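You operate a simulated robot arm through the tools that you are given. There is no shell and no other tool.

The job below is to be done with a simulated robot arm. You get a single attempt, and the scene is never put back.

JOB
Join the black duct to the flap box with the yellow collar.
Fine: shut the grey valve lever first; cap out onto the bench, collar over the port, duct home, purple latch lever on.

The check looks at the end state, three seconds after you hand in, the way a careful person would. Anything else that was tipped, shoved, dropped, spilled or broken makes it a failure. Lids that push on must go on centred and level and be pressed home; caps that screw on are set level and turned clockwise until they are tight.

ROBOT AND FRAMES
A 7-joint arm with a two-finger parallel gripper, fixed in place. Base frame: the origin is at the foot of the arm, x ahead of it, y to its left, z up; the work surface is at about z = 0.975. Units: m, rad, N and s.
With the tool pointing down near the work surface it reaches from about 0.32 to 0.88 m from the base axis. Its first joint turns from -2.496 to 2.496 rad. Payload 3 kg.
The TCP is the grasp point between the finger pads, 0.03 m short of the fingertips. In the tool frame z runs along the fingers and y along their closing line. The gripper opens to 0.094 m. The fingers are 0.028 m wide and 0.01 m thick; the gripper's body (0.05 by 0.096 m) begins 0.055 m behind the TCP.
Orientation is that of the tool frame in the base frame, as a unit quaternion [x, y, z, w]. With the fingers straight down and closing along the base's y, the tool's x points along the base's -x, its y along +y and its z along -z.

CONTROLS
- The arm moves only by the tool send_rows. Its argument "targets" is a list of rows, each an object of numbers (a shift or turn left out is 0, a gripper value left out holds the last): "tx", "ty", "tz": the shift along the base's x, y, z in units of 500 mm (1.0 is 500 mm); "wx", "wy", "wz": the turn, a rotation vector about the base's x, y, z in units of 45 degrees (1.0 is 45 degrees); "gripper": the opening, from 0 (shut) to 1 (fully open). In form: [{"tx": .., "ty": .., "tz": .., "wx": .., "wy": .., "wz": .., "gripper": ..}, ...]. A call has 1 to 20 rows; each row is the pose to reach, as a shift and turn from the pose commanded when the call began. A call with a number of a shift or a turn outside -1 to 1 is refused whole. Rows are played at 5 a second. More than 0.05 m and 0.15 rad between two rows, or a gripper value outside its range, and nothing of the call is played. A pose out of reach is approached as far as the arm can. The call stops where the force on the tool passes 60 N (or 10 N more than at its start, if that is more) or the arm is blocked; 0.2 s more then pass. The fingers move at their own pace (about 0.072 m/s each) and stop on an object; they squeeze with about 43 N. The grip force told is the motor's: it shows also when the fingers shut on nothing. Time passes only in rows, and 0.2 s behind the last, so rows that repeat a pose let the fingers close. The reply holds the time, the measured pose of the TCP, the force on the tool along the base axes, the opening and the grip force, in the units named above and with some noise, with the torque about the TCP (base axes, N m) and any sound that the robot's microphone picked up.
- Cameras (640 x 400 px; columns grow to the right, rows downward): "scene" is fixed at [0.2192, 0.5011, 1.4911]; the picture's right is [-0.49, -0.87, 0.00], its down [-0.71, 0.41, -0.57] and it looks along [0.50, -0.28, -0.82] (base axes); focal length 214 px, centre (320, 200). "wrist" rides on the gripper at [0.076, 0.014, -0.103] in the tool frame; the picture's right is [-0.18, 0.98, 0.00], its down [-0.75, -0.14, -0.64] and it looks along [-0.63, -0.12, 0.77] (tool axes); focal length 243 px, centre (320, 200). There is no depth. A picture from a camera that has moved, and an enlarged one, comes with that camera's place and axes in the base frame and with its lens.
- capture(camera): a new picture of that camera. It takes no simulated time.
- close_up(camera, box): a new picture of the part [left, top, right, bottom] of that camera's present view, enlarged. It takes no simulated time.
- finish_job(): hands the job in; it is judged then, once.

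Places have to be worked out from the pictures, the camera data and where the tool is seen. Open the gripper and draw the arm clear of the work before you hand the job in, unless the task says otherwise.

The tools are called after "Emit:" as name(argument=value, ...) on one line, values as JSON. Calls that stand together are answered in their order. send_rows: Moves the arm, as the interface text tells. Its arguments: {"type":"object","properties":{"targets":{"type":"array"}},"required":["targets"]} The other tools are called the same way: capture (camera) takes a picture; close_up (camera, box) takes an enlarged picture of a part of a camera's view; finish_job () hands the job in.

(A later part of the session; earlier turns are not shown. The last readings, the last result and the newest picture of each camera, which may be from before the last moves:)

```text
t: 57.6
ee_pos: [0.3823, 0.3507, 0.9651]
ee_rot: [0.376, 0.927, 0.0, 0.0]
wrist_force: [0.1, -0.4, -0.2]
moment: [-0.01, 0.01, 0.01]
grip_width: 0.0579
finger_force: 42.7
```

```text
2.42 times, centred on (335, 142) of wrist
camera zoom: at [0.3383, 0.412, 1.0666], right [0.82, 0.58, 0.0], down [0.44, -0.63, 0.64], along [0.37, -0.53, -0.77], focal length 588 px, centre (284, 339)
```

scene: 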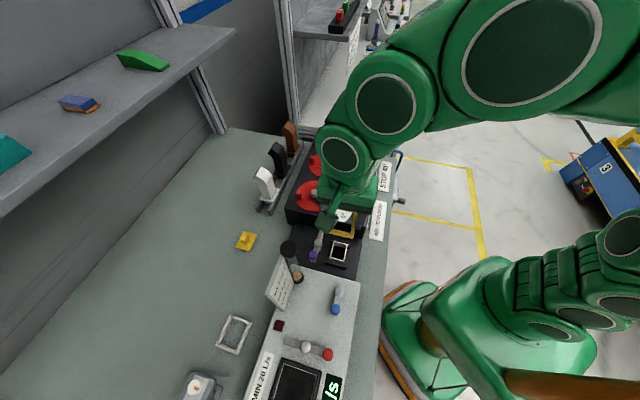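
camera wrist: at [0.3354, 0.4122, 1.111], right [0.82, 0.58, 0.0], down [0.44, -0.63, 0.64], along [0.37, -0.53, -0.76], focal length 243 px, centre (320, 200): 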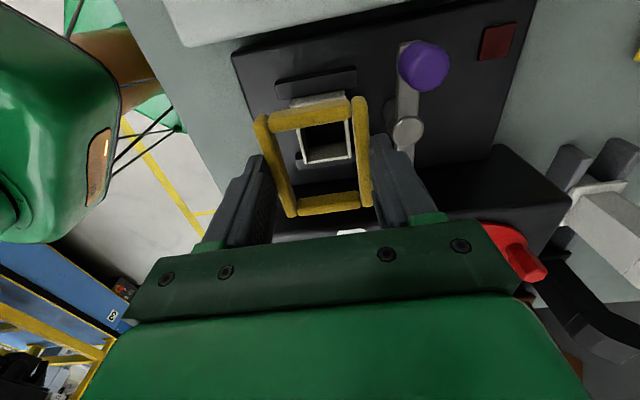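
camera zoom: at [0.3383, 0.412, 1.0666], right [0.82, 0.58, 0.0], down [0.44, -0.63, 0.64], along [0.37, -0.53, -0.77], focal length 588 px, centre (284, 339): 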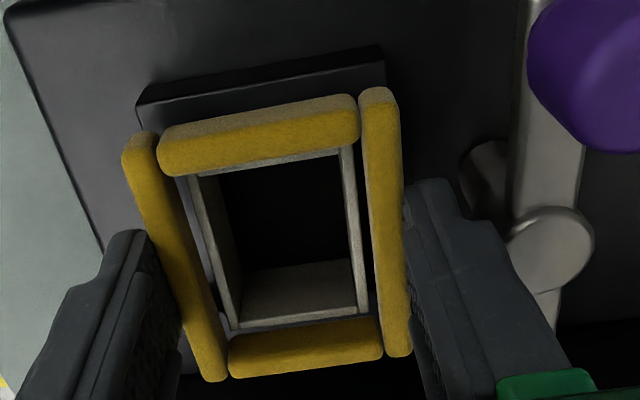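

No contact so far, and the finger clears the latch post by about 4 mm. I'll go on lowering until the collar touches the rails.

Emit:
send_rows(targets=[{"tz": -0.005}, {"tz": -0.01}, {"tz": -0.014}, {"tz": -0.014}])

Emit:
close_up(camera="wrist", box=[250, 60, 420, 225])

```text
t: 58.6
ee_pos: [0.3836, 0.3501, 0.9572]
ee_rot: [0.376, 0.927, -0.001, 0.001]
wrist_force: [0.3, 0.2, 0.0]
moment: [0.0, 0.01, 0.03]
grip_width: 0.0578
finger_force: 42.6
```

```text
2.42 times, centred on (335, 142) of wrist
camera zoom: at [0.3384, 0.4125, 1.0594], right [0.82, 0.58, 0.0], down [0.44, -0.63, 0.64], along [0.37, -0.53, -0.77], focal length 588 px, centre (284, 339)
```

zoom: 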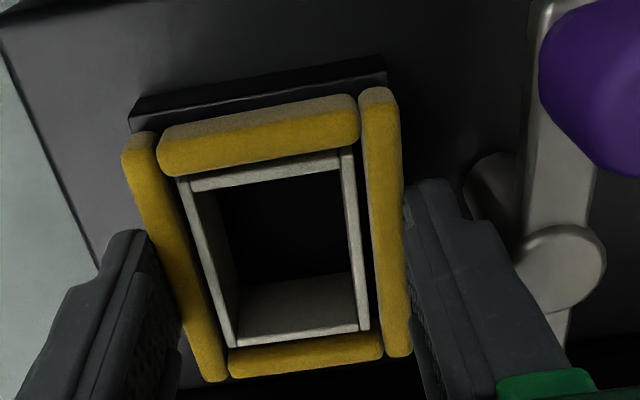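

The rim is rising inside the collar with no force. I'll continue in small steps.

Emit:
send_rows(targets=[{"tz": -0.003}, {"tz": -0.006}, {"tz": -0.006}])

Emit:
send_rows(targets=[{"tz": -0.003}, {"tz": -0.006}, {"tz": -0.006}])

Emit:
close_up(camera="wrist", box=[250, 60, 420, 225])

```text
t: 59.4
ee_pos: [0.3831, 0.3505, 0.9551]
ee_rot: [0.376, 0.927, 0.0, 0.001]
wrist_force: [-4.8, -4.5, 45.0]
moment: [-0.37, 0.23, 0.04]
grip_width: 0.0579
finger_force: 42.8
```

```text
t: 60.2
ee_pos: [0.3839, 0.3478, 0.9506]
ee_rot: [0.376, 0.927, 0.001, 0.001]
wrist_force: [-3.2, 5.2, 53.4]
moment: [0.16, 0.04, 0.02]
grip_width: 0.058
finger_force: 43.6
```

```text
2.42 times, centred on (335, 142) of wrist
camera zoom: at [0.3385, 0.4123, 1.0539], right [0.82, 0.58, 0.0], down [0.44, -0.63, 0.64], along [0.37, -0.53, -0.77], focal length 588 px, centre (284, 339)
```

zoom: 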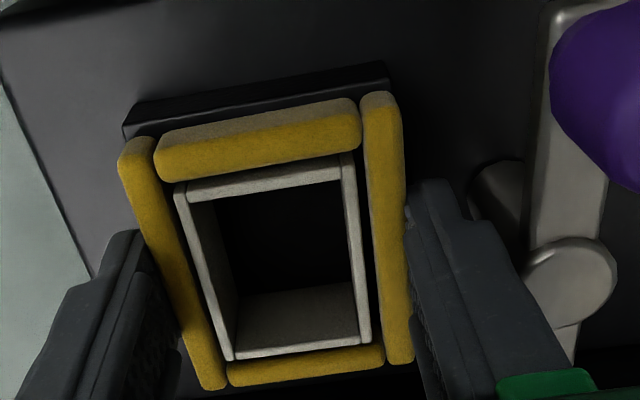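

The collar bottomed on the rails at TCP 0.955 and the fingers slid down slightly. I'll open a few millimetres only, because of the latch post, and lift straight off.

Emit:
send_rows(targets=[{"tz": 0.004, "gripper": 0.65}, {"tz": 0.006, "gripper": 0.67}, {"tz": 0.006, "gripper": 0.68}, {"tz": 0.02}, {"tz": 0.04}, {"tz": 0.07}, {"tz": 0.1}, {"tz": 0.1}])

Emit:
capture(camera="wrist")

Emit:
close_up(camera="wrist", box=[220, 40, 420, 205])

```text
t: 62.0
ee_pos: [0.3835, 0.3521, 1.0025]
ee_rot: [0.377, 0.926, -0.001, 0.0]
wrist_force: [-0.4, 0.1, -0.4]
moment: [0.0, -0.01, 0.01]
grip_width: 0.064
finger_force: 0.1
```

```text
taken
camera wrist: at [0.3389, 0.4134, 1.1037], right [0.82, 0.58, 0.0], down [0.44, -0.63, 0.64], along [0.37, -0.53, -0.77], focal length 243 px, centre (320, 200)
```

wrist: 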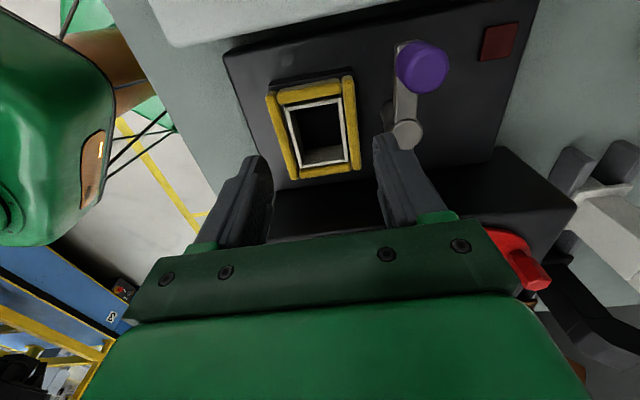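

```text
2.42 times, centred on (320, 122) of wrist
camera zoom: at [0.3389, 0.4134, 1.1037], right [0.82, 0.58, 0.0], down [0.44, -0.63, 0.64], along [0.37, -0.53, -0.77], focal length 588 px, centre (320, 388)
```

zoom: 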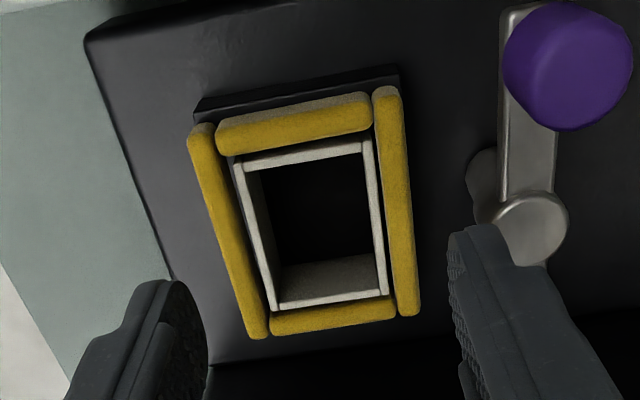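

The collar sits evenly around the port rim. Next I'll rise, turn back by 90° and go look at the duct rack.

Emit:
send_rows(targets=[{"tz": 0.08}, {"tz": 0.16}, {"tz": 0.24}, {"tz": 0.32}, {"tz": 0.38}, {"tz": 0.38, "wz": 0.15, "tx": 0.03}, {"tz": 0.38, "wz": 0.3, "tx": 0.07}, {"tz": 0.38, "wz": 0.45, "tx": 0.11, "ty": -0.02}, {"tz": 0.38, "wz": 0.6, "tx": 0.15, "ty": -0.04}, {"tz": 0.38, "wz": 0.75, "tx": 0.2, "ty": -0.07}, {"tz": 0.38, "wz": 0.88, "tx": 0.24, "ty": -0.1}, {"tz": 0.38, "wz": 1.0, "tx": 0.27, "ty": -0.13}])

Emit:
send_rows(targets=[{"wz": 0.15, "tx": 0.03, "ty": -0.02, "tz": -0.03}, {"wz": 0.3, "tx": 0.05, "ty": -0.04, "tz": -0.06}, {"wz": 0.45, "tx": 0.08, "ty": -0.06, "tz": -0.08}, {"wz": 0.6, "tx": 0.1, "ty": -0.07, "tz": -0.1}, {"wz": 0.75, "tx": 0.1, "ty": -0.07, "tz": -0.12}, {"wz": 0.88, "tx": 0.1, "ty": -0.07, "tz": -0.14}, {"wz": 1.0, "tx": 0.1, "ty": -0.07, "tz": -0.16}, {"wz": 1.0, "tx": 0.1, "ty": -0.07, "tz": -0.16}])

Emit:
capture(camera="wrist")

Emit:
capture(camera="scene")

```text
t: 64.6
ee_pos: [0.5194, 0.2833, 1.1925]
ee_rot: [-0.007, 1.0, -0.001, 0.001]
wrist_force: [0.9, 0.1, 0.4]
moment: [0.0, 0.01, 0.01]
grip_width: 0.0637
finger_force: 0.1
```

```text
t: 66.4
ee_pos: [0.5678, 0.2502, 1.1112]
ee_rot: [-0.389, 0.921, 0.001, 0.001]
wrist_force: [0.3, -0.3, 0.1]
moment: [-0.01, 0.01, 0.03]
grip_width: 0.0641
finger_force: 0.0
```

```text
taken
camera wrist: at [0.5053, 0.205, 1.2144], right [-0.58, 0.82, 0.0], down [0.63, 0.44, 0.64], along [0.53, 0.37, -0.77], focal length 243 px, centre (320, 200)
```

wrist: 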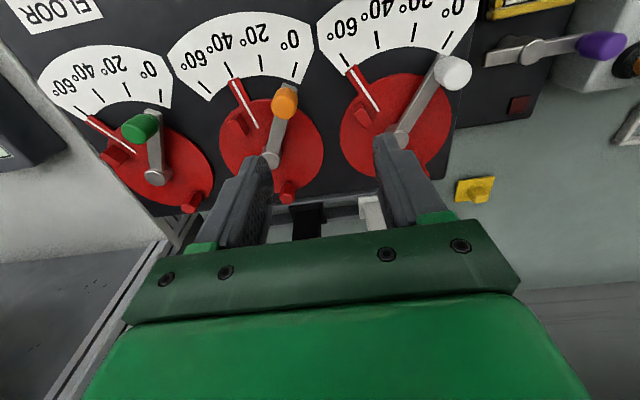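

```text
taken
```

scene: 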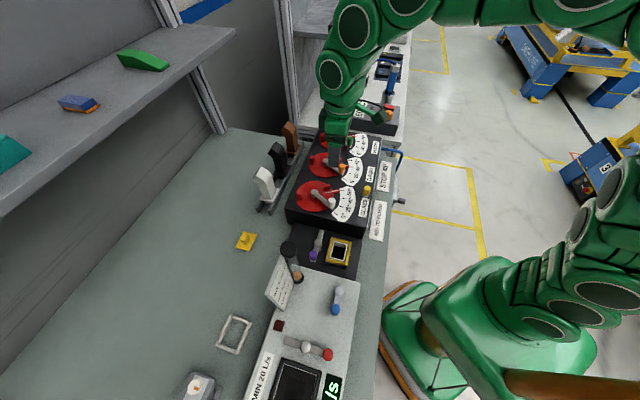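

The ducts are just hidden below the gripper, so I'll move further toward them and higher for a clear view.

Emit:
send_rows(targets=[{"tx": 0.03, "ty": 0.03, "tz": 0.04}, {"tx": 0.07, "ty": 0.07, "tz": 0.08}, {"tx": 0.11, "ty": 0.11, "tz": 0.1}, {"tx": 0.12, "ty": 0.12, "tz": 0.1}, {"tx": 0.12, "ty": 0.12, "tz": 0.1}])

Emit:
capture(camera="wrist")

Emit:
close_up(camera="scene", box=[235, 110, 315, 225])

```text
t: 67.6
ee_pos: [0.6285, 0.3104, 1.1606]
ee_rot: [-0.388, 0.922, 0.0, 0.001]
wrist_force: [-0.8, 0.4, -0.6]
moment: [-0.05, 0.03, 0.02]
grip_width: 0.0641
finger_force: 0.0
```

```text
taken
camera wrist: at [0.5641, 0.2637, 1.263], right [-0.58, 0.82, 0.0], down [0.63, 0.44, 0.64], along [0.53, 0.37, -0.76], focal length 243 px, centre (320, 200)
```

wrist: 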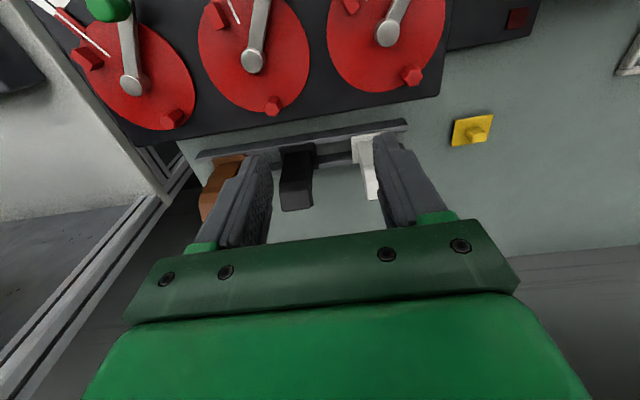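

```text
3.48 times, centred on (275, 168) of scene
camera zoom: at [0.2192, 0.5011, 1.4911], right [-0.49, -0.87, 0.0], down [-0.71, 0.41, -0.57], along [0.5, -0.28, -0.82], focal length 746 px, centre (476, 313)
```

zoom: 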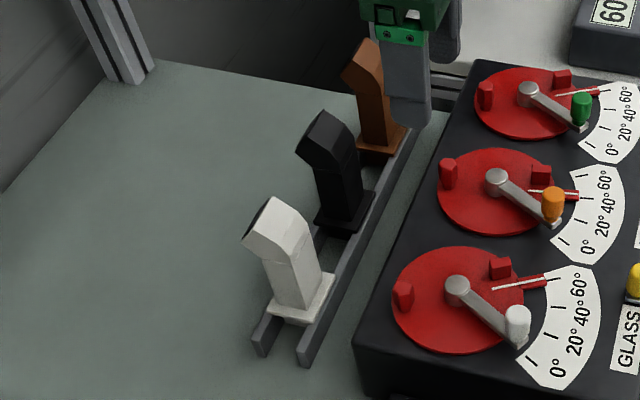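

The ducts are about 114 mm apart, upright with a foot flange, and their elbows face the shelf. I'll zoom into the black duct.

Emit:
close_up(camera="wrist", box=[180, 110, 420, 260])

Emit:
close_up(camera="scene", box=[255, 130, 305, 185])

```text
2.67 times, centred on (300, 185) of wrist
camera zoom: at [0.5641, 0.2637, 1.263], right [-0.58, 0.82, 0.0], down [0.63, 0.44, 0.64], along [0.53, 0.37, -0.76], focal length 647 px, centre (373, 240)
```

zoom: 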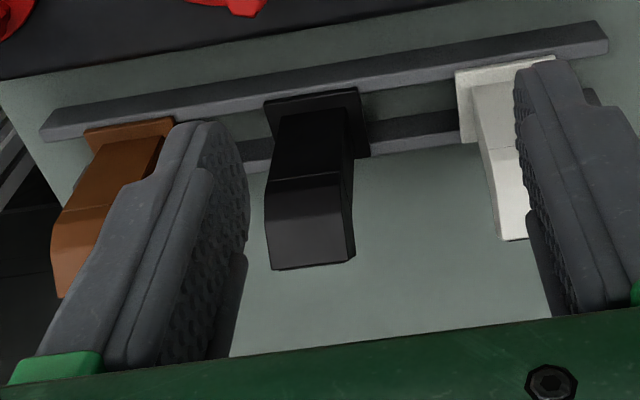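

```text
7.27 times, centred on (280, 158) of scene
camera zoom: at [0.2192, 0.5011, 1.4911], right [-0.49, -0.87, 0.0], down [-0.71, 0.41, -0.57], along [0.5, -0.28, -0.82], focal length 1560 px, centre (611, 509)
```

zoom: 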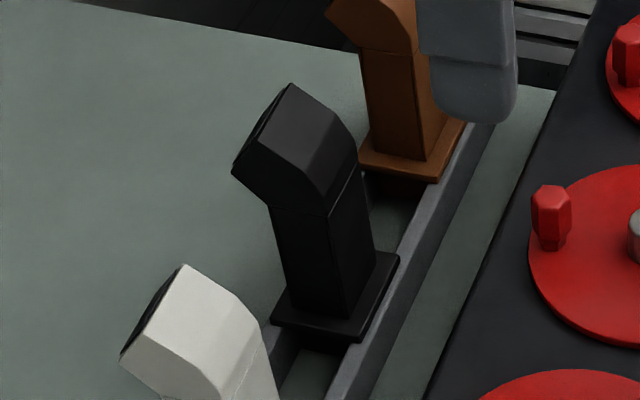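

The black duct's flange centre works out near (0.7545, 0.3535), with an upright body about 37 mm wide and the elbow top near z 1.02. I'll move above it with the fingers closing along the rack.

Emit:
send_rows(targets=[{"tx": 0.05, "ty": 0.02, "tz": -0.02, "gripper": 0.85}, {"tx": 0.11, "ty": 0.04, "tz": -0.05}, {"tx": 0.17, "ty": 0.06, "tz": -0.08}, {"tx": 0.22, "ty": 0.075, "tz": -0.1}, {"tx": 0.248, "ty": 0.084, "tz": -0.12}, {"tx": 0.248, "ty": 0.084, "tz": -0.12}])

Emit:
capture(camera="wrist")

Emit:
close_up(camera="scene", box=[220, 80, 320, 220])

```text
t: 69.0
ee_pos: [0.7522, 0.3512, 1.1007]
ee_rot: [-0.389, 0.921, 0.0, 0.002]
wrist_force: [-1.0, -0.2, 0.0]
moment: [-0.01, -0.02, -0.02]
grip_width: 0.08
finger_force: 0.0
```

```text
taken
camera wrist: at [0.6888, 0.3059, 1.2028], right [-0.58, 0.82, 0.0], down [0.63, 0.44, 0.64], along [0.53, 0.37, -0.76], focal length 243 px, centre (320, 200)
```

wrist: 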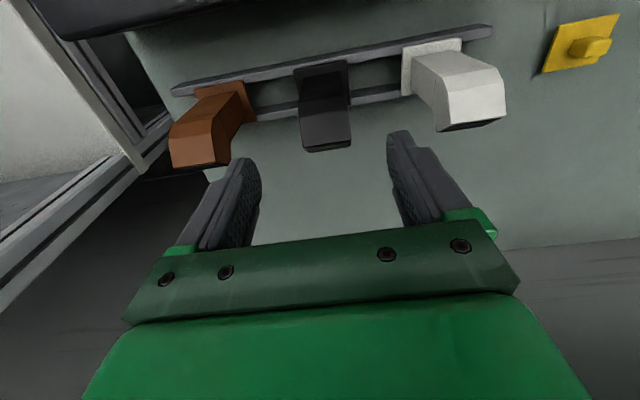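

```text
2.86 times, centred on (270, 150) of scene
camera zoom: at [0.2192, 0.5011, 1.4911], right [-0.49, -0.87, 0.0], down [-0.71, 0.41, -0.57], along [0.5, -0.28, -0.82], focal length 613 px, centre (463, 343)
```

zoom: 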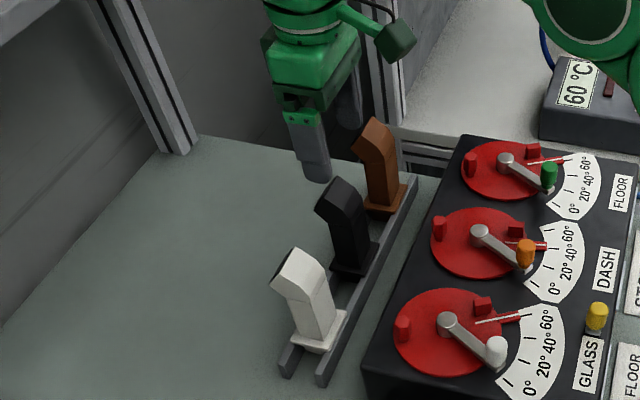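

Reach is fine and the duct is almost directly under the tool. I'll zoom in to refine the alignment.

Emit:
close_up(camera="wrist", box=[270, 50, 380, 160])

```text
3.64 times, centred on (325, 105) of wrist
camera zoom: at [0.6888, 0.3059, 1.2028], right [-0.58, 0.82, 0.0], down [0.63, 0.44, 0.64], along [0.53, 0.37, -0.76], focal length 882 px, centre (302, 546)
```

zoom: 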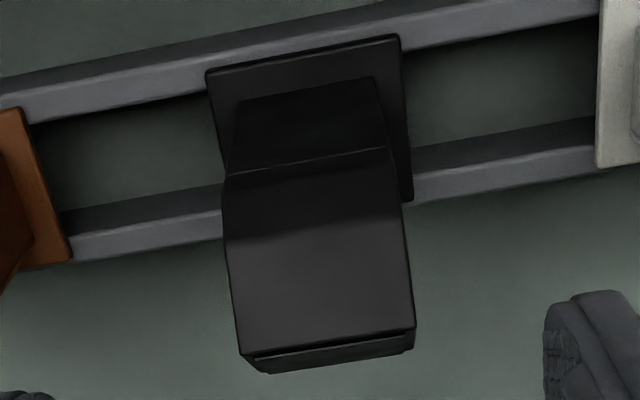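

The duct body is 42 mm wide and sits about 3.6 mm along from my centre line. I'll correct that and descend around it.

Emit:
send_rows(targets=[{"tx": -0.003, "ty": 0.007, "tz": -0.05}, {"tx": -0.003, "ty": 0.007, "tz": -0.1}, {"tx": -0.003, "ty": 0.007, "tz": -0.15}, {"tx": -0.003, "ty": 0.007, "tz": -0.2}, {"tx": -0.003, "ty": 0.007, "tz": -0.24}, {"tx": -0.003, "ty": 0.007, "tz": -0.257}, {"tx": -0.003, "ty": 0.007, "tz": -0.257}])

Emit:
capture(camera="wrist")

Emit:
close_up(camera="scene", box=[230, 100, 320, 210])

```text
t: 70.6
ee_pos: [0.7512, 0.3564, 0.9727]
ee_rot: [-0.389, 0.921, 0.0, 0.001]
wrist_force: [-0.1, 0.6, 0.0]
moment: [0.01, -0.02, 0.02]
grip_width: 0.0798
finger_force: 0.0
```

```text
taken
camera wrist: at [0.6872, 0.3106, 1.0754], right [-0.58, 0.82, 0.0], down [0.63, 0.44, 0.64], along [0.53, 0.37, -0.77], focal length 243 px, centre (320, 200)
```

wrist: 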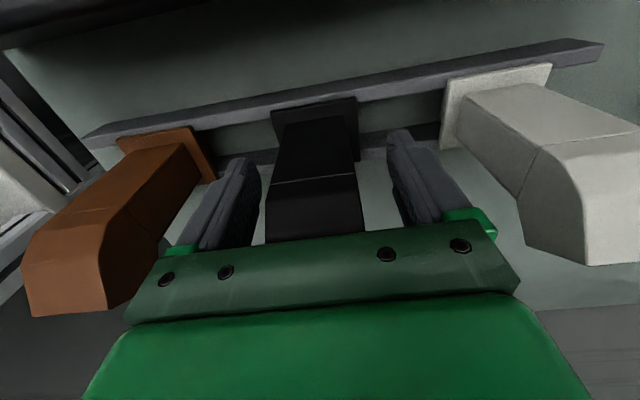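

```text
3.64 times, centred on (275, 155) of scene
camera zoom: at [0.2192, 0.5011, 1.4911], right [-0.49, -0.87, 0.0], down [-0.71, 0.41, -0.57], along [0.5, -0.28, -0.82], focal length 780 px, centre (484, 364)
```

zoom: 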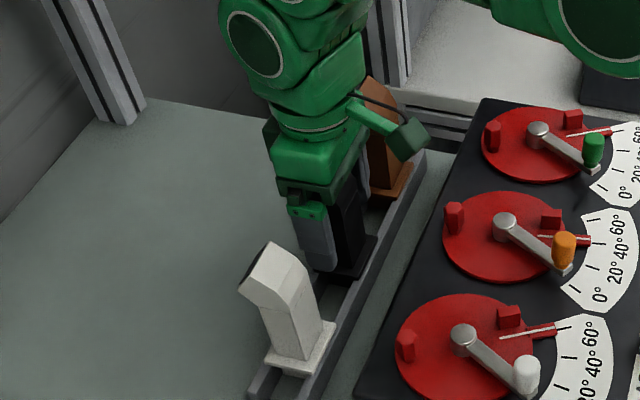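

Fingers straddle the body correctly, so I'll close on the duct.

Emit:
send_rows(targets=[{"gripper": 0.6}, {"gripper": 0.5}, {"gripper": 0.4}, {"gripper": 0.3}, {"gripper": 0.2}, {"gripper": 0.2}])

Emit:
capture(camera="wrist")

```text
t: 72.0
ee_pos: [0.7515, 0.3568, 0.9732]
ee_rot: [-0.388, 0.922, 0.0, 0.001]
wrist_force: [-0.2, 0.1, 1.6]
moment: [0.04, 0.05, 0.01]
grip_width: 0.0441
finger_force: 42.9
```

```text
taken
camera wrist: at [0.6872, 0.3106, 1.0755], right [-0.58, 0.82, 0.0], down [0.63, 0.44, 0.64], along [0.53, 0.37, -0.77], focal length 243 px, centre (320, 200)
```

wrist: 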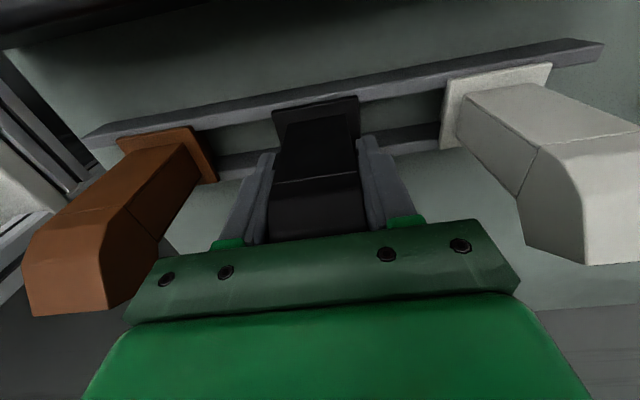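

Gripped at 44 mm. I'll lift straight up, slowly at first.

Emit:
send_rows(targets=[{"tz": 0.01}, {"tz": 0.025}, {"tz": 0.045}, {"tz": 0.07}, {"tz": 0.1}, {"tz": 0.14}, {"tz": 0.18}, {"tz": 0.22}, {"tz": 0.25}, {"tz": 0.25}])

Emit:
capture(camera="wrist")

Emit:
close_up(camera="scene", box=[220, 80, 340, 220])

```text
t: 74.2
ee_pos: [0.7506, 0.3558, 1.098]
ee_rot: [-0.388, 0.922, 0.0, 0.001]
wrist_force: [0.4, 0.0, -0.9]
moment: [-0.01, -0.01, -0.02]
grip_width: 0.0438
finger_force: 42.8
```

```text
taken
camera wrist: at [0.6871, 0.3109, 1.2005], right [-0.58, 0.82, 0.0], down [0.63, 0.44, 0.64], along [0.53, 0.37, -0.77], focal length 243 px, centre (320, 200)
```

wrist: 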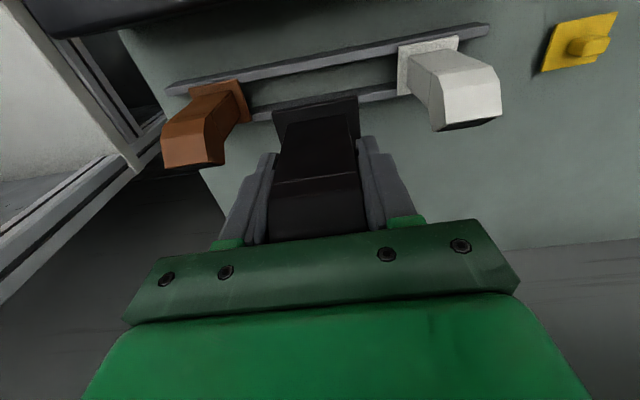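

```text
2.86 times, centred on (280, 150) of scene
camera zoom: at [0.2192, 0.5011, 1.4911], right [-0.49, -0.87, 0.0], down [-0.71, 0.41, -0.57], along [0.5, -0.28, -0.82], focal length 613 px, centre (434, 343)
```

zoom: 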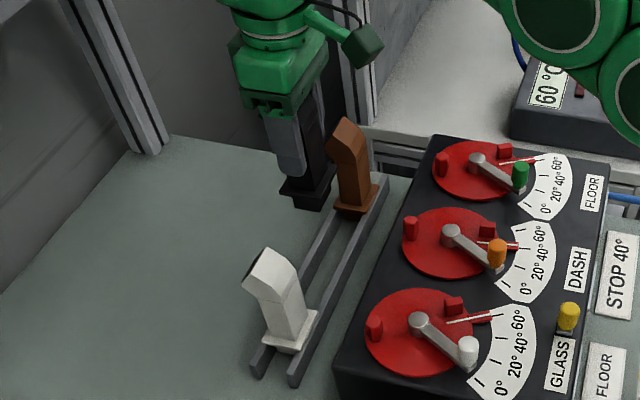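

The duct is free of the rack. I'll measure where its flange sits relative to the tool while it's held.

Emit:
close_up(camera="wrist", box=[250, 80, 390, 250])

Emit:
close_up(camera="scene", box=[300, 225, 370, 275])

Emit:
close_up(camera="scene", box=[290, 90, 350, 160])

```text
2.35 times, centred on (320, 165) of wrist
camera zoom: at [0.6871, 0.3109, 1.2005], right [-0.58, 0.82, 0.0], down [0.63, 0.44, 0.64], along [0.53, 0.37, -0.77], focal length 571 px, centre (320, 282)
```

zoom: 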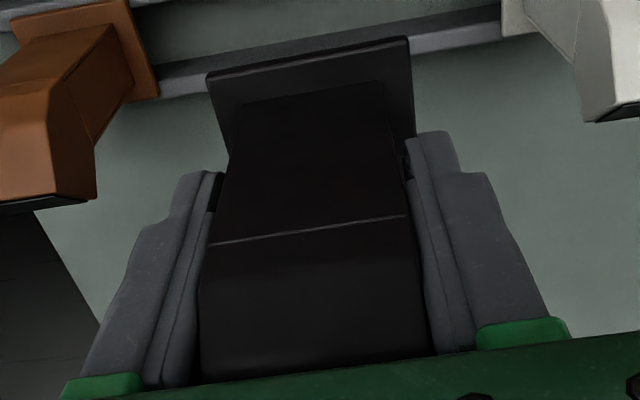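

```text
8.00 times, centred on (335, 250) of scene
camera zoom: at [0.2192, 0.5011, 1.4911], right [-0.49, -0.87, 0.0], down [-0.71, 0.41, -0.57], along [0.5, -0.28, -0.82], focal length 1716 px, centre (200, -200)
```

zoom: 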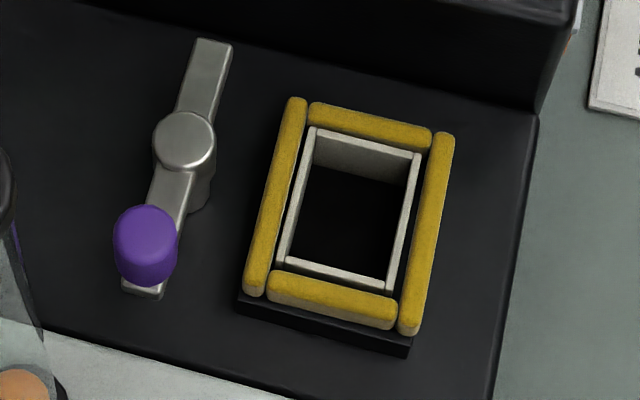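

```text
5.71 times, centred on (320, 125) of scene
camera zoom: at [0.2192, 0.5011, 1.4911], right [-0.49, -0.87, 0.0], down [-0.71, 0.41, -0.57], along [0.5, -0.28, -0.82], focal length 1226 px, centre (320, 629)
```

zoom: 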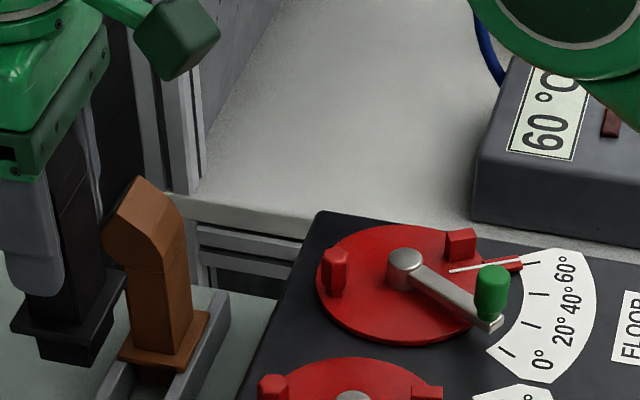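

The flange is centred on the tool along the rack and about 1.3 mm off across it. The collar sits well around the port. I'll carry the duct high over the flap box to above the port.

Emit:
send_rows(targets=[{"tx": -0.03, "tz": 0.03}, {"tx": -0.08, "tz": 0.07}, {"tx": -0.14, "tz": 0.11}, {"tx": -0.21, "tz": 0.15}, {"tx": -0.29, "tz": 0.16}, {"tx": -0.37, "tz": 0.16}, {"tx": -0.45, "tz": 0.16}, {"tx": -0.53, "ty": -0.005, "tz": 0.16}, {"tx": -0.6, "ty": -0.01, "tz": 0.16}, {"tx": -0.66, "ty": -0.0136, "tz": 0.16}, {"tx": -0.71, "ty": -0.0136, "tz": 0.16}, {"tx": -0.7356, "ty": -0.0136, "tz": 0.16}, {"tx": -0.7356, "ty": -0.0136, "tz": 0.12}, {"tx": -0.7356, "ty": -0.0136, "tz": 0.08}, {"tx": -0.7356, "ty": -0.0136, "tz": 0.06}, {"tx": -0.7356, "ty": -0.0136, "tz": 0.06}])

Emit:
capture(camera="wrist")

Emit:
close_up(camera="scene", box=[280, 180, 390, 280])

```text
t: 77.6
ee_pos: [0.3843, 0.3496, 1.1274]
ee_rot: [-0.389, 0.921, 0.0, 0.001]
wrist_force: [-0.3, 0.9, -0.7]
moment: [-0.02, -0.01, 0.0]
grip_width: 0.0439
finger_force: 43.1
```

```text
taken
camera wrist: at [0.3193, 0.3036, 1.2301], right [-0.58, 0.82, 0.0], down [0.63, 0.44, 0.64], along [0.53, 0.37, -0.77], focal length 243 px, centre (320, 200)
```

wrist: 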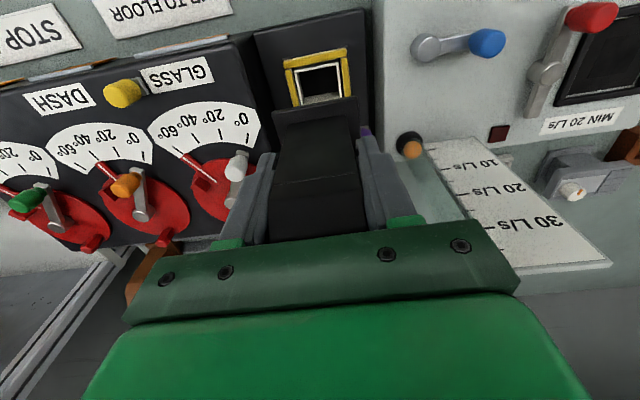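

```text
4.00 times, centred on (335, 230) of scene
camera zoom: at [0.2192, 0.5011, 1.4911], right [-0.49, -0.87, 0.0], down [-0.71, 0.41, -0.57], along [0.5, -0.28, -0.82], focal length 858 px, centre (260, 80)
```

zoom: 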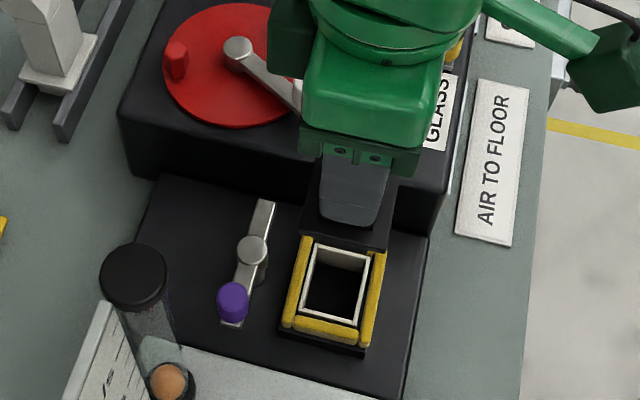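

I'll enlarge the wrist view to measure the port in the tool frame before lowering.

Emit:
close_up(camera="wrist", box=[260, 30, 380, 135])

```text
3.81 times, centred on (320, 82) of wrist
camera zoom: at [0.3193, 0.3036, 1.2301], right [-0.58, 0.82, 0.0], down [0.63, 0.44, 0.64], along [0.53, 0.37, -0.77], focal length 924 px, centre (320, 648)
```

zoom: 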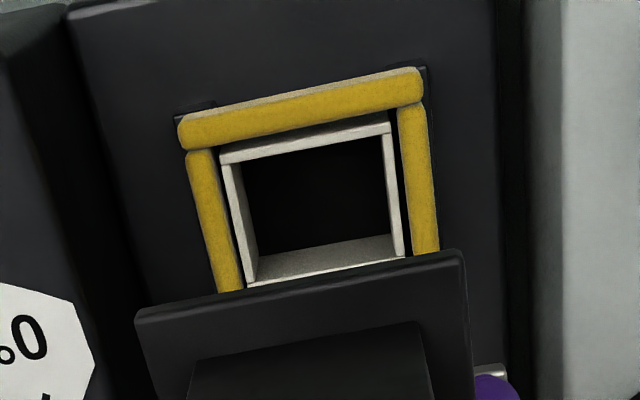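

From this view the port is about 1 mm toward the flap box and 2–3 mm toward me. I'll apply part of that and lower to just above the rim to re-measure.

Emit:
send_rows(targets=[{"tx": -0.0016, "ty": -0.004, "tz": -0.04}, {"tx": -0.0016, "ty": -0.004, "tz": -0.09}, {"tx": -0.0016, "ty": -0.004, "tz": -0.13}, {"tx": -0.0016, "ty": -0.004, "tz": -0.16}, {"tx": -0.0016, "ty": -0.004, "tz": -0.16}])

Emit:
close_up(camera="wrist", box=[250, 60, 390, 180])

Emit:
close_up(camera="scene", box=[300, 215, 380, 275])

```text
t: 78.8
ee_pos: [0.3815, 0.3482, 1.0474]
ee_rot: [-0.388, 0.922, 0.0, 0.001]
wrist_force: [-0.1, 0.2, -1.3]
moment: [-0.01, 0.02, 0.0]
grip_width: 0.0438
finger_force: 43.2
```

```text
3.33 times, centred on (320, 120) of wrist
camera zoom: at [0.3181, 0.3014, 1.1502], right [-0.58, 0.82, 0.0], down [0.63, 0.44, 0.64], along [0.53, 0.37, -0.77], focal length 809 px, centre (320, 467)
```

zoom: 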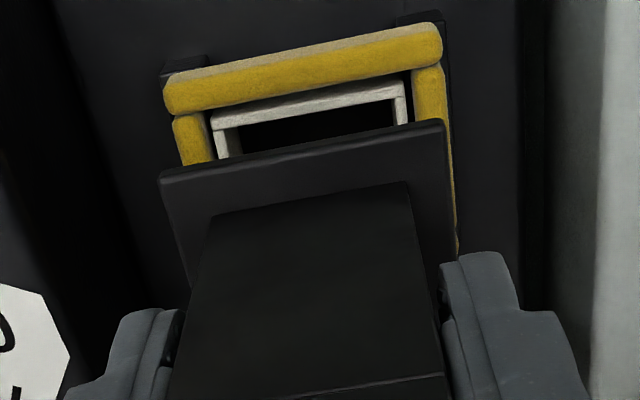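

```text
6.67 times, centred on (340, 245) of scene
camera zoom: at [0.2192, 0.5011, 1.4911], right [-0.49, -0.87, 0.0], down [-0.71, 0.41, -0.57], along [0.5, -0.28, -0.82], focal length 1430 px, centre (187, -100)
```

zoom: 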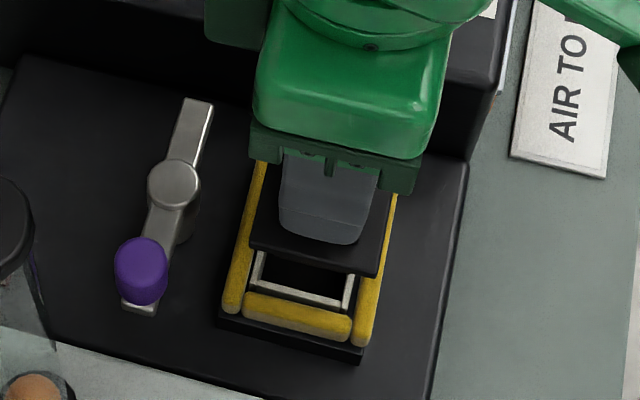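

The sideways alignment is now within 0.5 mm. The scene camera looks almost exactly along the cross direction's plane, so I'll zoom there to compare flange and port across.

Emit:
close_up(camera="scene", box=[326, 240, 362, 270])

```text
13.33 times, centred on (344, 255) of scene
camera zoom: at [0.2192, 0.5011, 1.4911], right [-0.49, -0.87, 0.0], down [-0.71, 0.41, -0.57], along [0.5, -0.28, -0.82], focal length 2860 px, centre (0, -533)
```

zoom: 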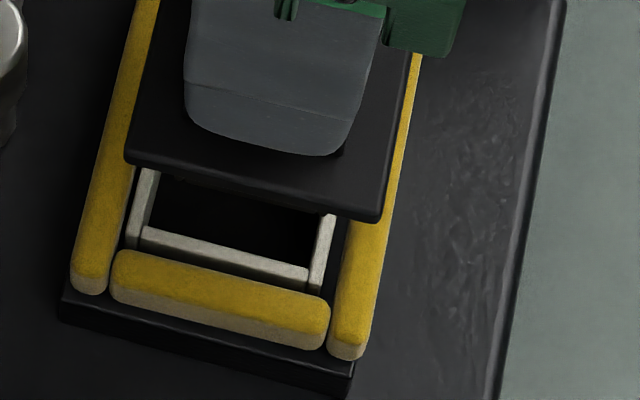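

The scene view shows the flange about 2.8 mm too far toward the robot. I'll shift it, then lower to near the rim and check again.

Emit:
send_rows(targets=[{"tx": 0.0036, "ty": 0.0038}, {"tx": 0.0036, "ty": 0.0038, "tz": -0.01}, {"tx": 0.0036, "ty": 0.0038, "tz": -0.02}, {"tx": 0.0036, "ty": 0.0038, "tz": -0.02}])

Emit:
close_up(camera="scene", box=[326, 240, 362, 270])

Emit:
close_up(camera="wrist", box=[250, 60, 390, 180])

```text
t: 79.8
ee_pos: [0.3852, 0.348, 1.0381]
ee_rot: [-0.39, 0.921, 0.0, 0.002]
wrist_force: [-0.4, 0.1, 0.3]
moment: [0.0, 0.04, 0.01]
grip_width: 0.0437
finger_force: 42.8
```

```text
13.33 times, centred on (344, 255) of scene
camera zoom: at [0.2192, 0.5011, 1.4911], right [-0.49, -0.87, 0.0], down [-0.71, 0.41, -0.57], along [0.5, -0.28, -0.82], focal length 2860 px, centre (0, -533)
```

zoom: 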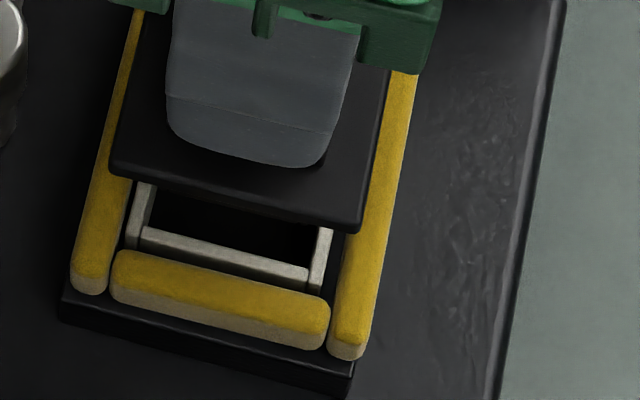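

```text
3.33 times, centred on (320, 120) of wrist
camera zoom: at [0.3207, 0.3027, 1.1402], right [-0.58, 0.82, 0.0], down [0.63, 0.44, 0.64], along [0.53, 0.37, -0.76], focal length 809 px, centre (320, 467)
```

zoom: 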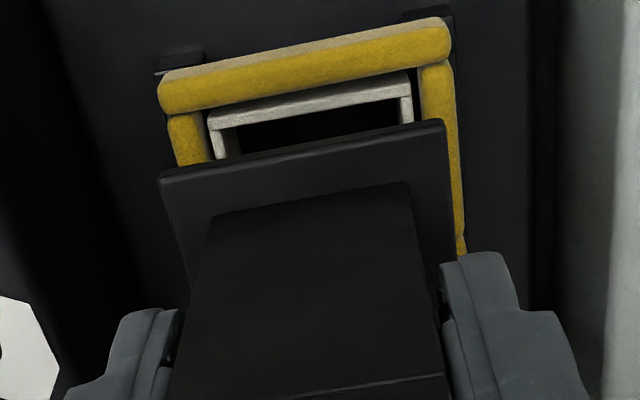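

Across is now matched, and along the rack the port is 1.2 mm toward the tube side. I'll correct that and lower in small steps while watching force.

Emit:
send_rows(targets=[{"tx": -0.0018, "ty": 0.0016, "tz": -0.006}, {"tx": -0.0018, "ty": 0.0016, "tz": -0.014}, {"tx": -0.0018, "ty": 0.0016, "tz": -0.022}, {"tx": -0.0018, "ty": 0.0016, "tz": -0.022}])

Emit:
close_up(camera="scene", box=[326, 240, 362, 270])

Emit:
close_up(camera="wrist", box=[250, 60, 390, 180])

```text
t: 80.8
ee_pos: [0.3821, 0.3487, 1.0266]
ee_rot: [-0.389, 0.921, 0.001, 0.001]
wrist_force: [0.8, 0.4, -1.3]
moment: [0.02, -0.01, 0.06]
grip_width: 0.0439
finger_force: 42.7
```

```text
13.33 times, centred on (344, 255) of scene
camera zoom: at [0.2192, 0.5011, 1.4911], right [-0.49, -0.87, 0.0], down [-0.71, 0.41, -0.57], along [0.5, -0.28, -0.82], focal length 2860 px, centre (0, -533)
```

zoom: 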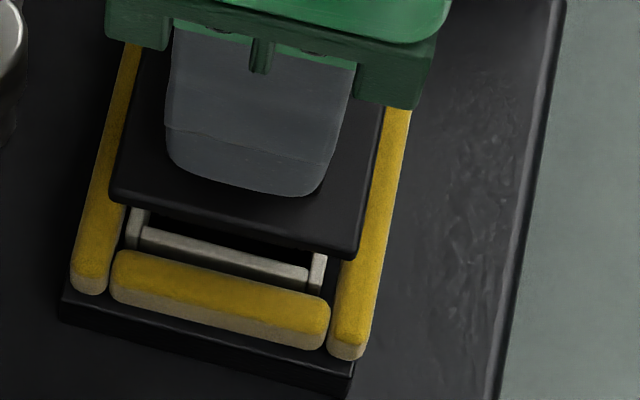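

```text
3.33 times, centred on (320, 120) of wrist
camera zoom: at [0.3195, 0.303, 1.1296], right [-0.58, 0.82, 0.0], down [0.63, 0.44, 0.64], along [0.53, 0.37, -0.77], focal length 809 px, centre (320, 467)
```

zoom: 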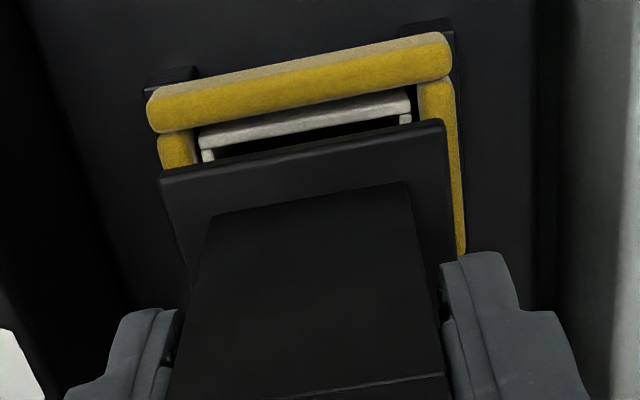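

Alignment is within 0.6 mm both ways and there's no contact yet. I'll keep lowering.

Emit:
send_rows(targets=[{"tx": 0.0006, "ty": 0.0006, "tz": -0.006}, {"tx": 0.0006, "ty": 0.0006, "tz": -0.012}, {"tx": 0.0006, "ty": 0.0006, "tz": -0.018}, {"tx": 0.0006, "ty": 0.0006, "tz": -0.018}])

Emit:
send_rows(targets=[{"tz": -0.004}, {"tz": -0.008}, {"tz": -0.012}, {"tz": -0.012}])

Emit:
close_up(camera="wrist", box=[250, 60, 390, 180])

Emit:
close_up(camera="scene", box=[326, 240, 362, 270])

```text
t: 81.8
ee_pos: [0.385, 0.349, 1.0176]
ee_rot: [-0.389, 0.921, 0.0, 0.001]
wrist_force: [-0.6, 0.1, -0.9]
moment: [0.02, 0.02, 0.0]
grip_width: 0.0438
finger_force: 43.1
```

```text
t: 82.8
ee_pos: [0.3839, 0.3491, 1.0119]
ee_rot: [-0.389, 0.921, 0.001, 0.001]
wrist_force: [0.5, -0.7, -1.0]
moment: [-0.01, -0.02, 0.03]
grip_width: 0.0438
finger_force: 43.2
```

```text
3.33 times, centred on (320, 120) of wrist
camera zoom: at [0.3199, 0.3038, 1.1146], right [-0.58, 0.82, 0.0], down [0.63, 0.44, 0.64], along [0.53, 0.37, -0.77], focal length 809 px, centre (320, 467)
```

zoom: 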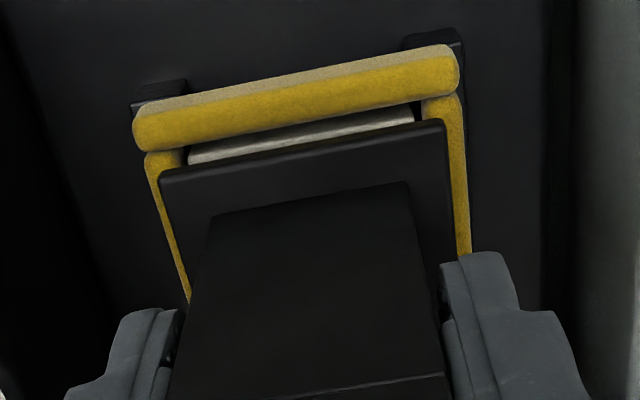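

```text
13.33 times, centred on (344, 255) of scene
camera zoom: at [0.2192, 0.5011, 1.4911], right [-0.49, -0.87, 0.0], down [-0.71, 0.41, -0.57], along [0.5, -0.28, -0.82], focal length 2860 px, centre (0, -533)
```

zoom: 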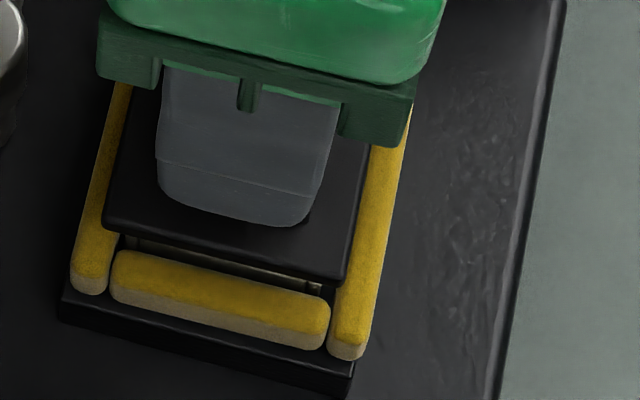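

The plug is entering the port with no contact force. I'll continue down until the flange seats.

Emit:
send_rows(targets=[{"tz": -0.004}, {"tz": -0.008}, {"tz": -0.008}])

Emit:
send_rows(targets=[{"tz": -0.004}, {"tz": -0.008}, {"tz": -0.008}])

Emit:
close_up(camera="scene", box=[326, 240, 362, 270])

```text
t: 83.6
ee_pos: [0.3834, 0.3501, 1.0072]
ee_rot: [-0.388, 0.922, 0.0, 0.001]
wrist_force: [0.1, 0.4, -0.8]
moment: [-0.01, 0.03, 0.0]
grip_width: 0.0438
finger_force: 42.6
```

```text
t: 84.4
ee_pos: [0.3829, 0.35, 1.0027]
ee_rot: [-0.389, 0.921, 0.001, 0.0]
wrist_force: [-0.7, 0.2, -1.0]
moment: [0.0, -0.04, 0.0]
grip_width: 0.0439
finger_force: 43.2
```

```text
13.33 times, centred on (344, 255) of scene
camera zoom: at [0.2192, 0.5011, 1.4911], right [-0.49, -0.87, 0.0], down [-0.71, 0.41, -0.57], along [0.5, -0.28, -0.82], focal length 2860 px, centre (0, -533)
```

zoom: 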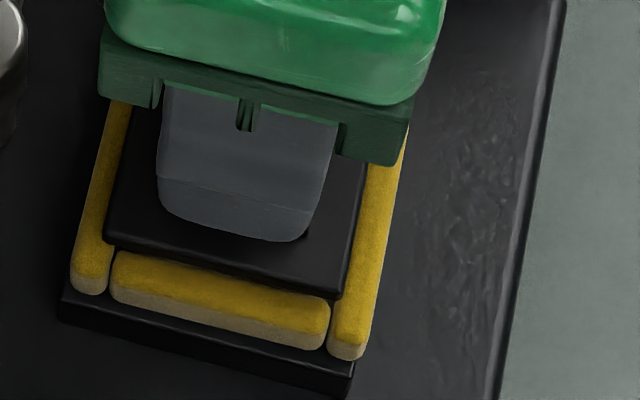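

Still no contact. I'll continue in 3 mm steps.

Emit:
send_rows(targets=[{"tz": -0.003}, {"tz": -0.006}, {"tz": -0.006}])

Emit:
send_rows(targets=[{"tz": -0.003}, {"tz": -0.006}, {"tz": -0.006}])

Emit:
close_up(camera="scene", box=[326, 240, 362, 270])

Emit:
close_up(camera="wrist", box=[250, 60, 390, 180])

```text
t: 85.2
ee_pos: [0.3839, 0.3488, 1.0007]
ee_rot: [-0.389, 0.921, 0.0, 0.002]
wrist_force: [-1.1, -3.4, 11.0]
moment: [-0.12, 0.09, 0.01]
grip_width: 0.0439
finger_force: 42.8
```

```text
t: 86.0
ee_pos: [0.3834, 0.3516, 0.9979]
ee_rot: [-0.389, 0.921, 0.001, 0.001]
wrist_force: [3.9, 0.6, 31.8]
moment: [0.21, -0.19, -0.01]
grip_width: 0.0441
finger_force: 43.1
```

```text
13.33 times, centred on (344, 255) of scene
camera zoom: at [0.2192, 0.5011, 1.4911], right [-0.49, -0.87, 0.0], down [-0.71, 0.41, -0.57], along [0.5, -0.28, -0.82], focal length 2860 px, centre (0, -533)
```

zoom: 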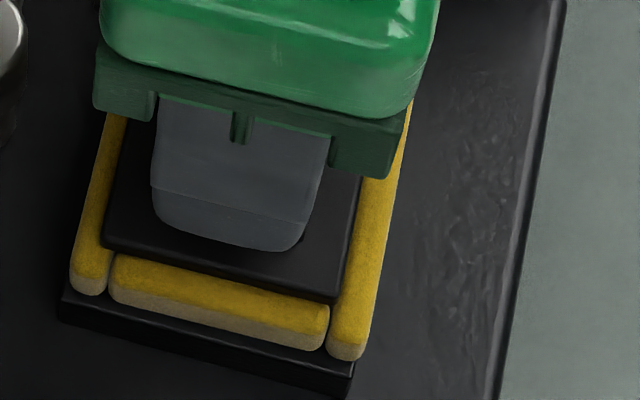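

```text
3.33 times, centred on (320, 120) of wrist
camera zoom: at [0.3202, 0.3037, 1.1004], right [-0.58, 0.82, 0.0], down [0.62, 0.44, 0.65], along [0.53, 0.37, -0.76], focal length 809 px, centre (320, 467)
```

zoom: 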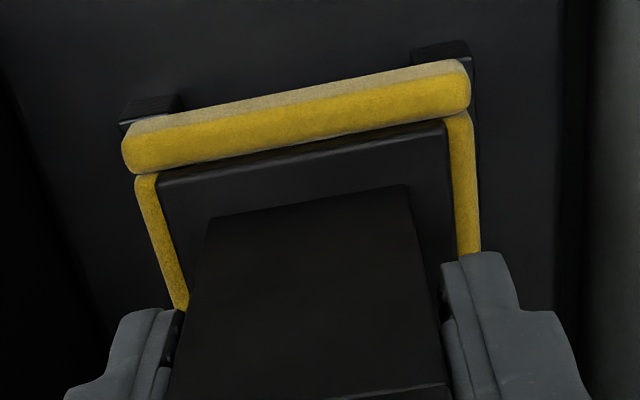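

Contact is now about 32 N. I'll press slightly further to make sure it's fully home.

Emit:
send_rows(targets=[{"tz": -0.003}, {"tz": -0.005}, {"tz": -0.005}, {"tz": -0.005}])

Emit:
close_up(camera="scene", box=[310, 225, 370, 275])

```text
t: 86.8
ee_pos: [0.384, 0.3505, 0.996]
ee_rot: [-0.389, 0.921, 0.001, 0.002]
wrist_force: [-2.9, -4.7, 16.9]
moment: [-0.21, 0.31, -0.01]
grip_width: 0.0438
finger_force: 43.6
stopped in row 3: the force on the tool passed its limit at 61 N (the readings are from after the stop); the commanded pose is now the measured one
```

```text
8.00 times, centred on (340, 250) of scene
camera zoom: at [0.2192, 0.5011, 1.4911], right [-0.49, -0.87, 0.0], down [-0.71, 0.41, -0.57], along [0.5, -0.28, -0.82], focal length 1716 px, centre (160, -200)
```

zoom: 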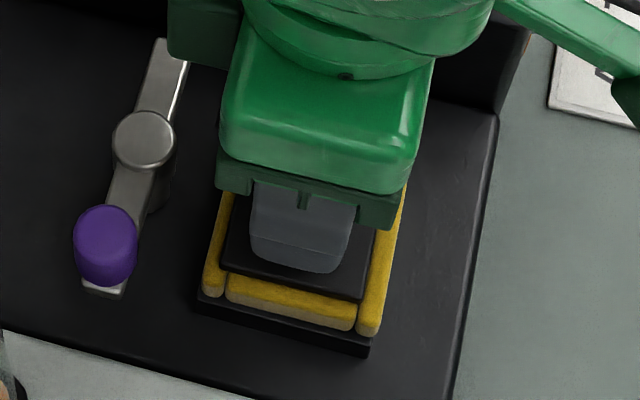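

It resisted firmly past 60 N, so the duct is seated. I'll open the fingers and rise clear of the elbow.

Emit:
send_rows(targets=[{"gripper": 0.55}, {"gripper": 0.7}, {"gripper": 0.75}, {"gripper": 0.75, "tz": 0.02}, {"gripper": 0.75, "tz": 0.06}, {"gripper": 0.75, "tz": 0.12}, {"gripper": 0.75, "tz": 0.18}, {"gripper": 0.75, "tz": 0.24}, {"gripper": 0.75, "tz": 0.3}, {"gripper": 0.75, "tz": 0.34}, {"gripper": 0.75, "tz": 0.34}])

Emit:
capture(camera="wrist")

Emit:
close_up(camera="scene", box=[290, 200, 380, 280])

```text
t: 89.2
ee_pos: [0.3858, 0.3515, 1.1668]
ee_rot: [-0.388, 0.922, 0.0, 0.001]
wrist_force: [1.1, -0.2, 0.2]
moment: [-0.02, 0.01, -0.01]
grip_width: 0.0707
finger_force: 0.0
```

```text
taken
camera wrist: at [0.3217, 0.3055, 1.2699], right [-0.58, 0.82, 0.0], down [0.62, 0.44, 0.65], along [0.53, 0.37, -0.76], focal length 243 px, centre (320, 200)
```

wrist: 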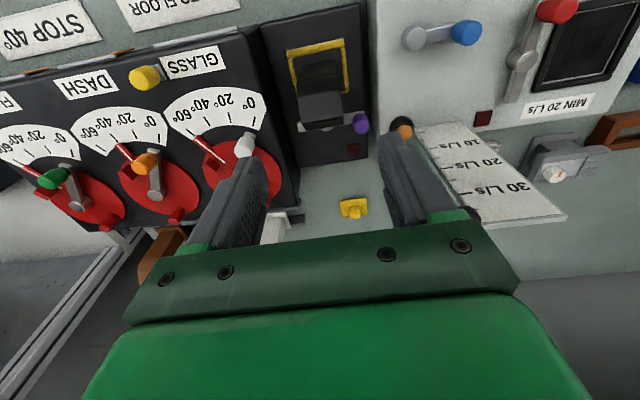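

```text
5.00 times, centred on (335, 240) of scene
camera zoom: at [0.2192, 0.5011, 1.4911], right [-0.49, -0.87, 0.0], down [-0.71, 0.41, -0.57], along [0.5, -0.28, -0.82], focal length 1072 px, centre (245, 0)
```

zoom: 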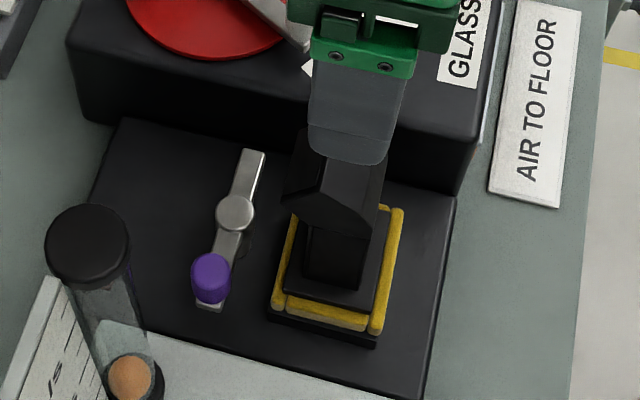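

The duct stands upright in the port with the collar around it. Next is the purple latch lever, so I'll zoom in on it from both cameras.

Emit:
close_up(camera="wrist", box=[260, 25, 420, 165])

Emit:
close_up(camera="scene", box=[296, 225, 336, 270])

```text
2.86 times, centred on (340, 95) of wrist
camera zoom: at [0.3217, 0.3055, 1.2699], right [-0.58, 0.82, 0.0], down [0.62, 0.44, 0.65], along [0.53, 0.37, -0.76], focal length 693 px, centre (263, 500)
```

zoom: 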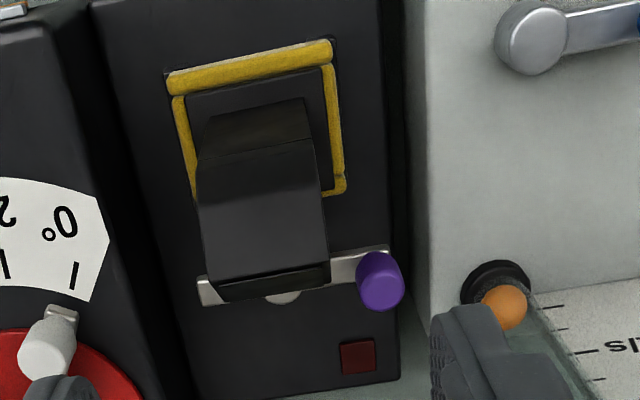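

```text
8.89 times, centred on (316, 248) of scene
camera zoom: at [0.2192, 0.5011, 1.4911], right [-0.49, -0.87, 0.0], down [-0.71, 0.41, -0.57], along [0.5, -0.28, -0.82], focal length 1906 px, centre (356, -222)
```

zoom: 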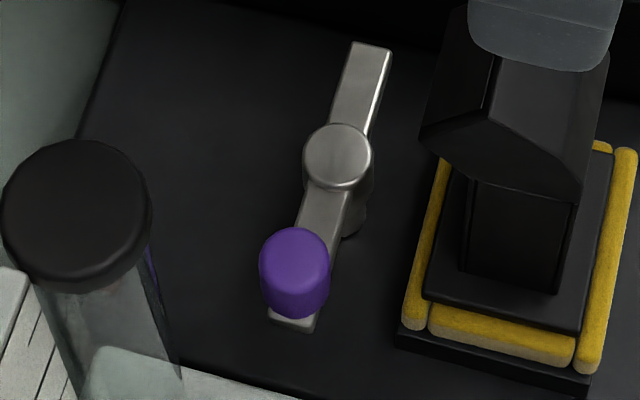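

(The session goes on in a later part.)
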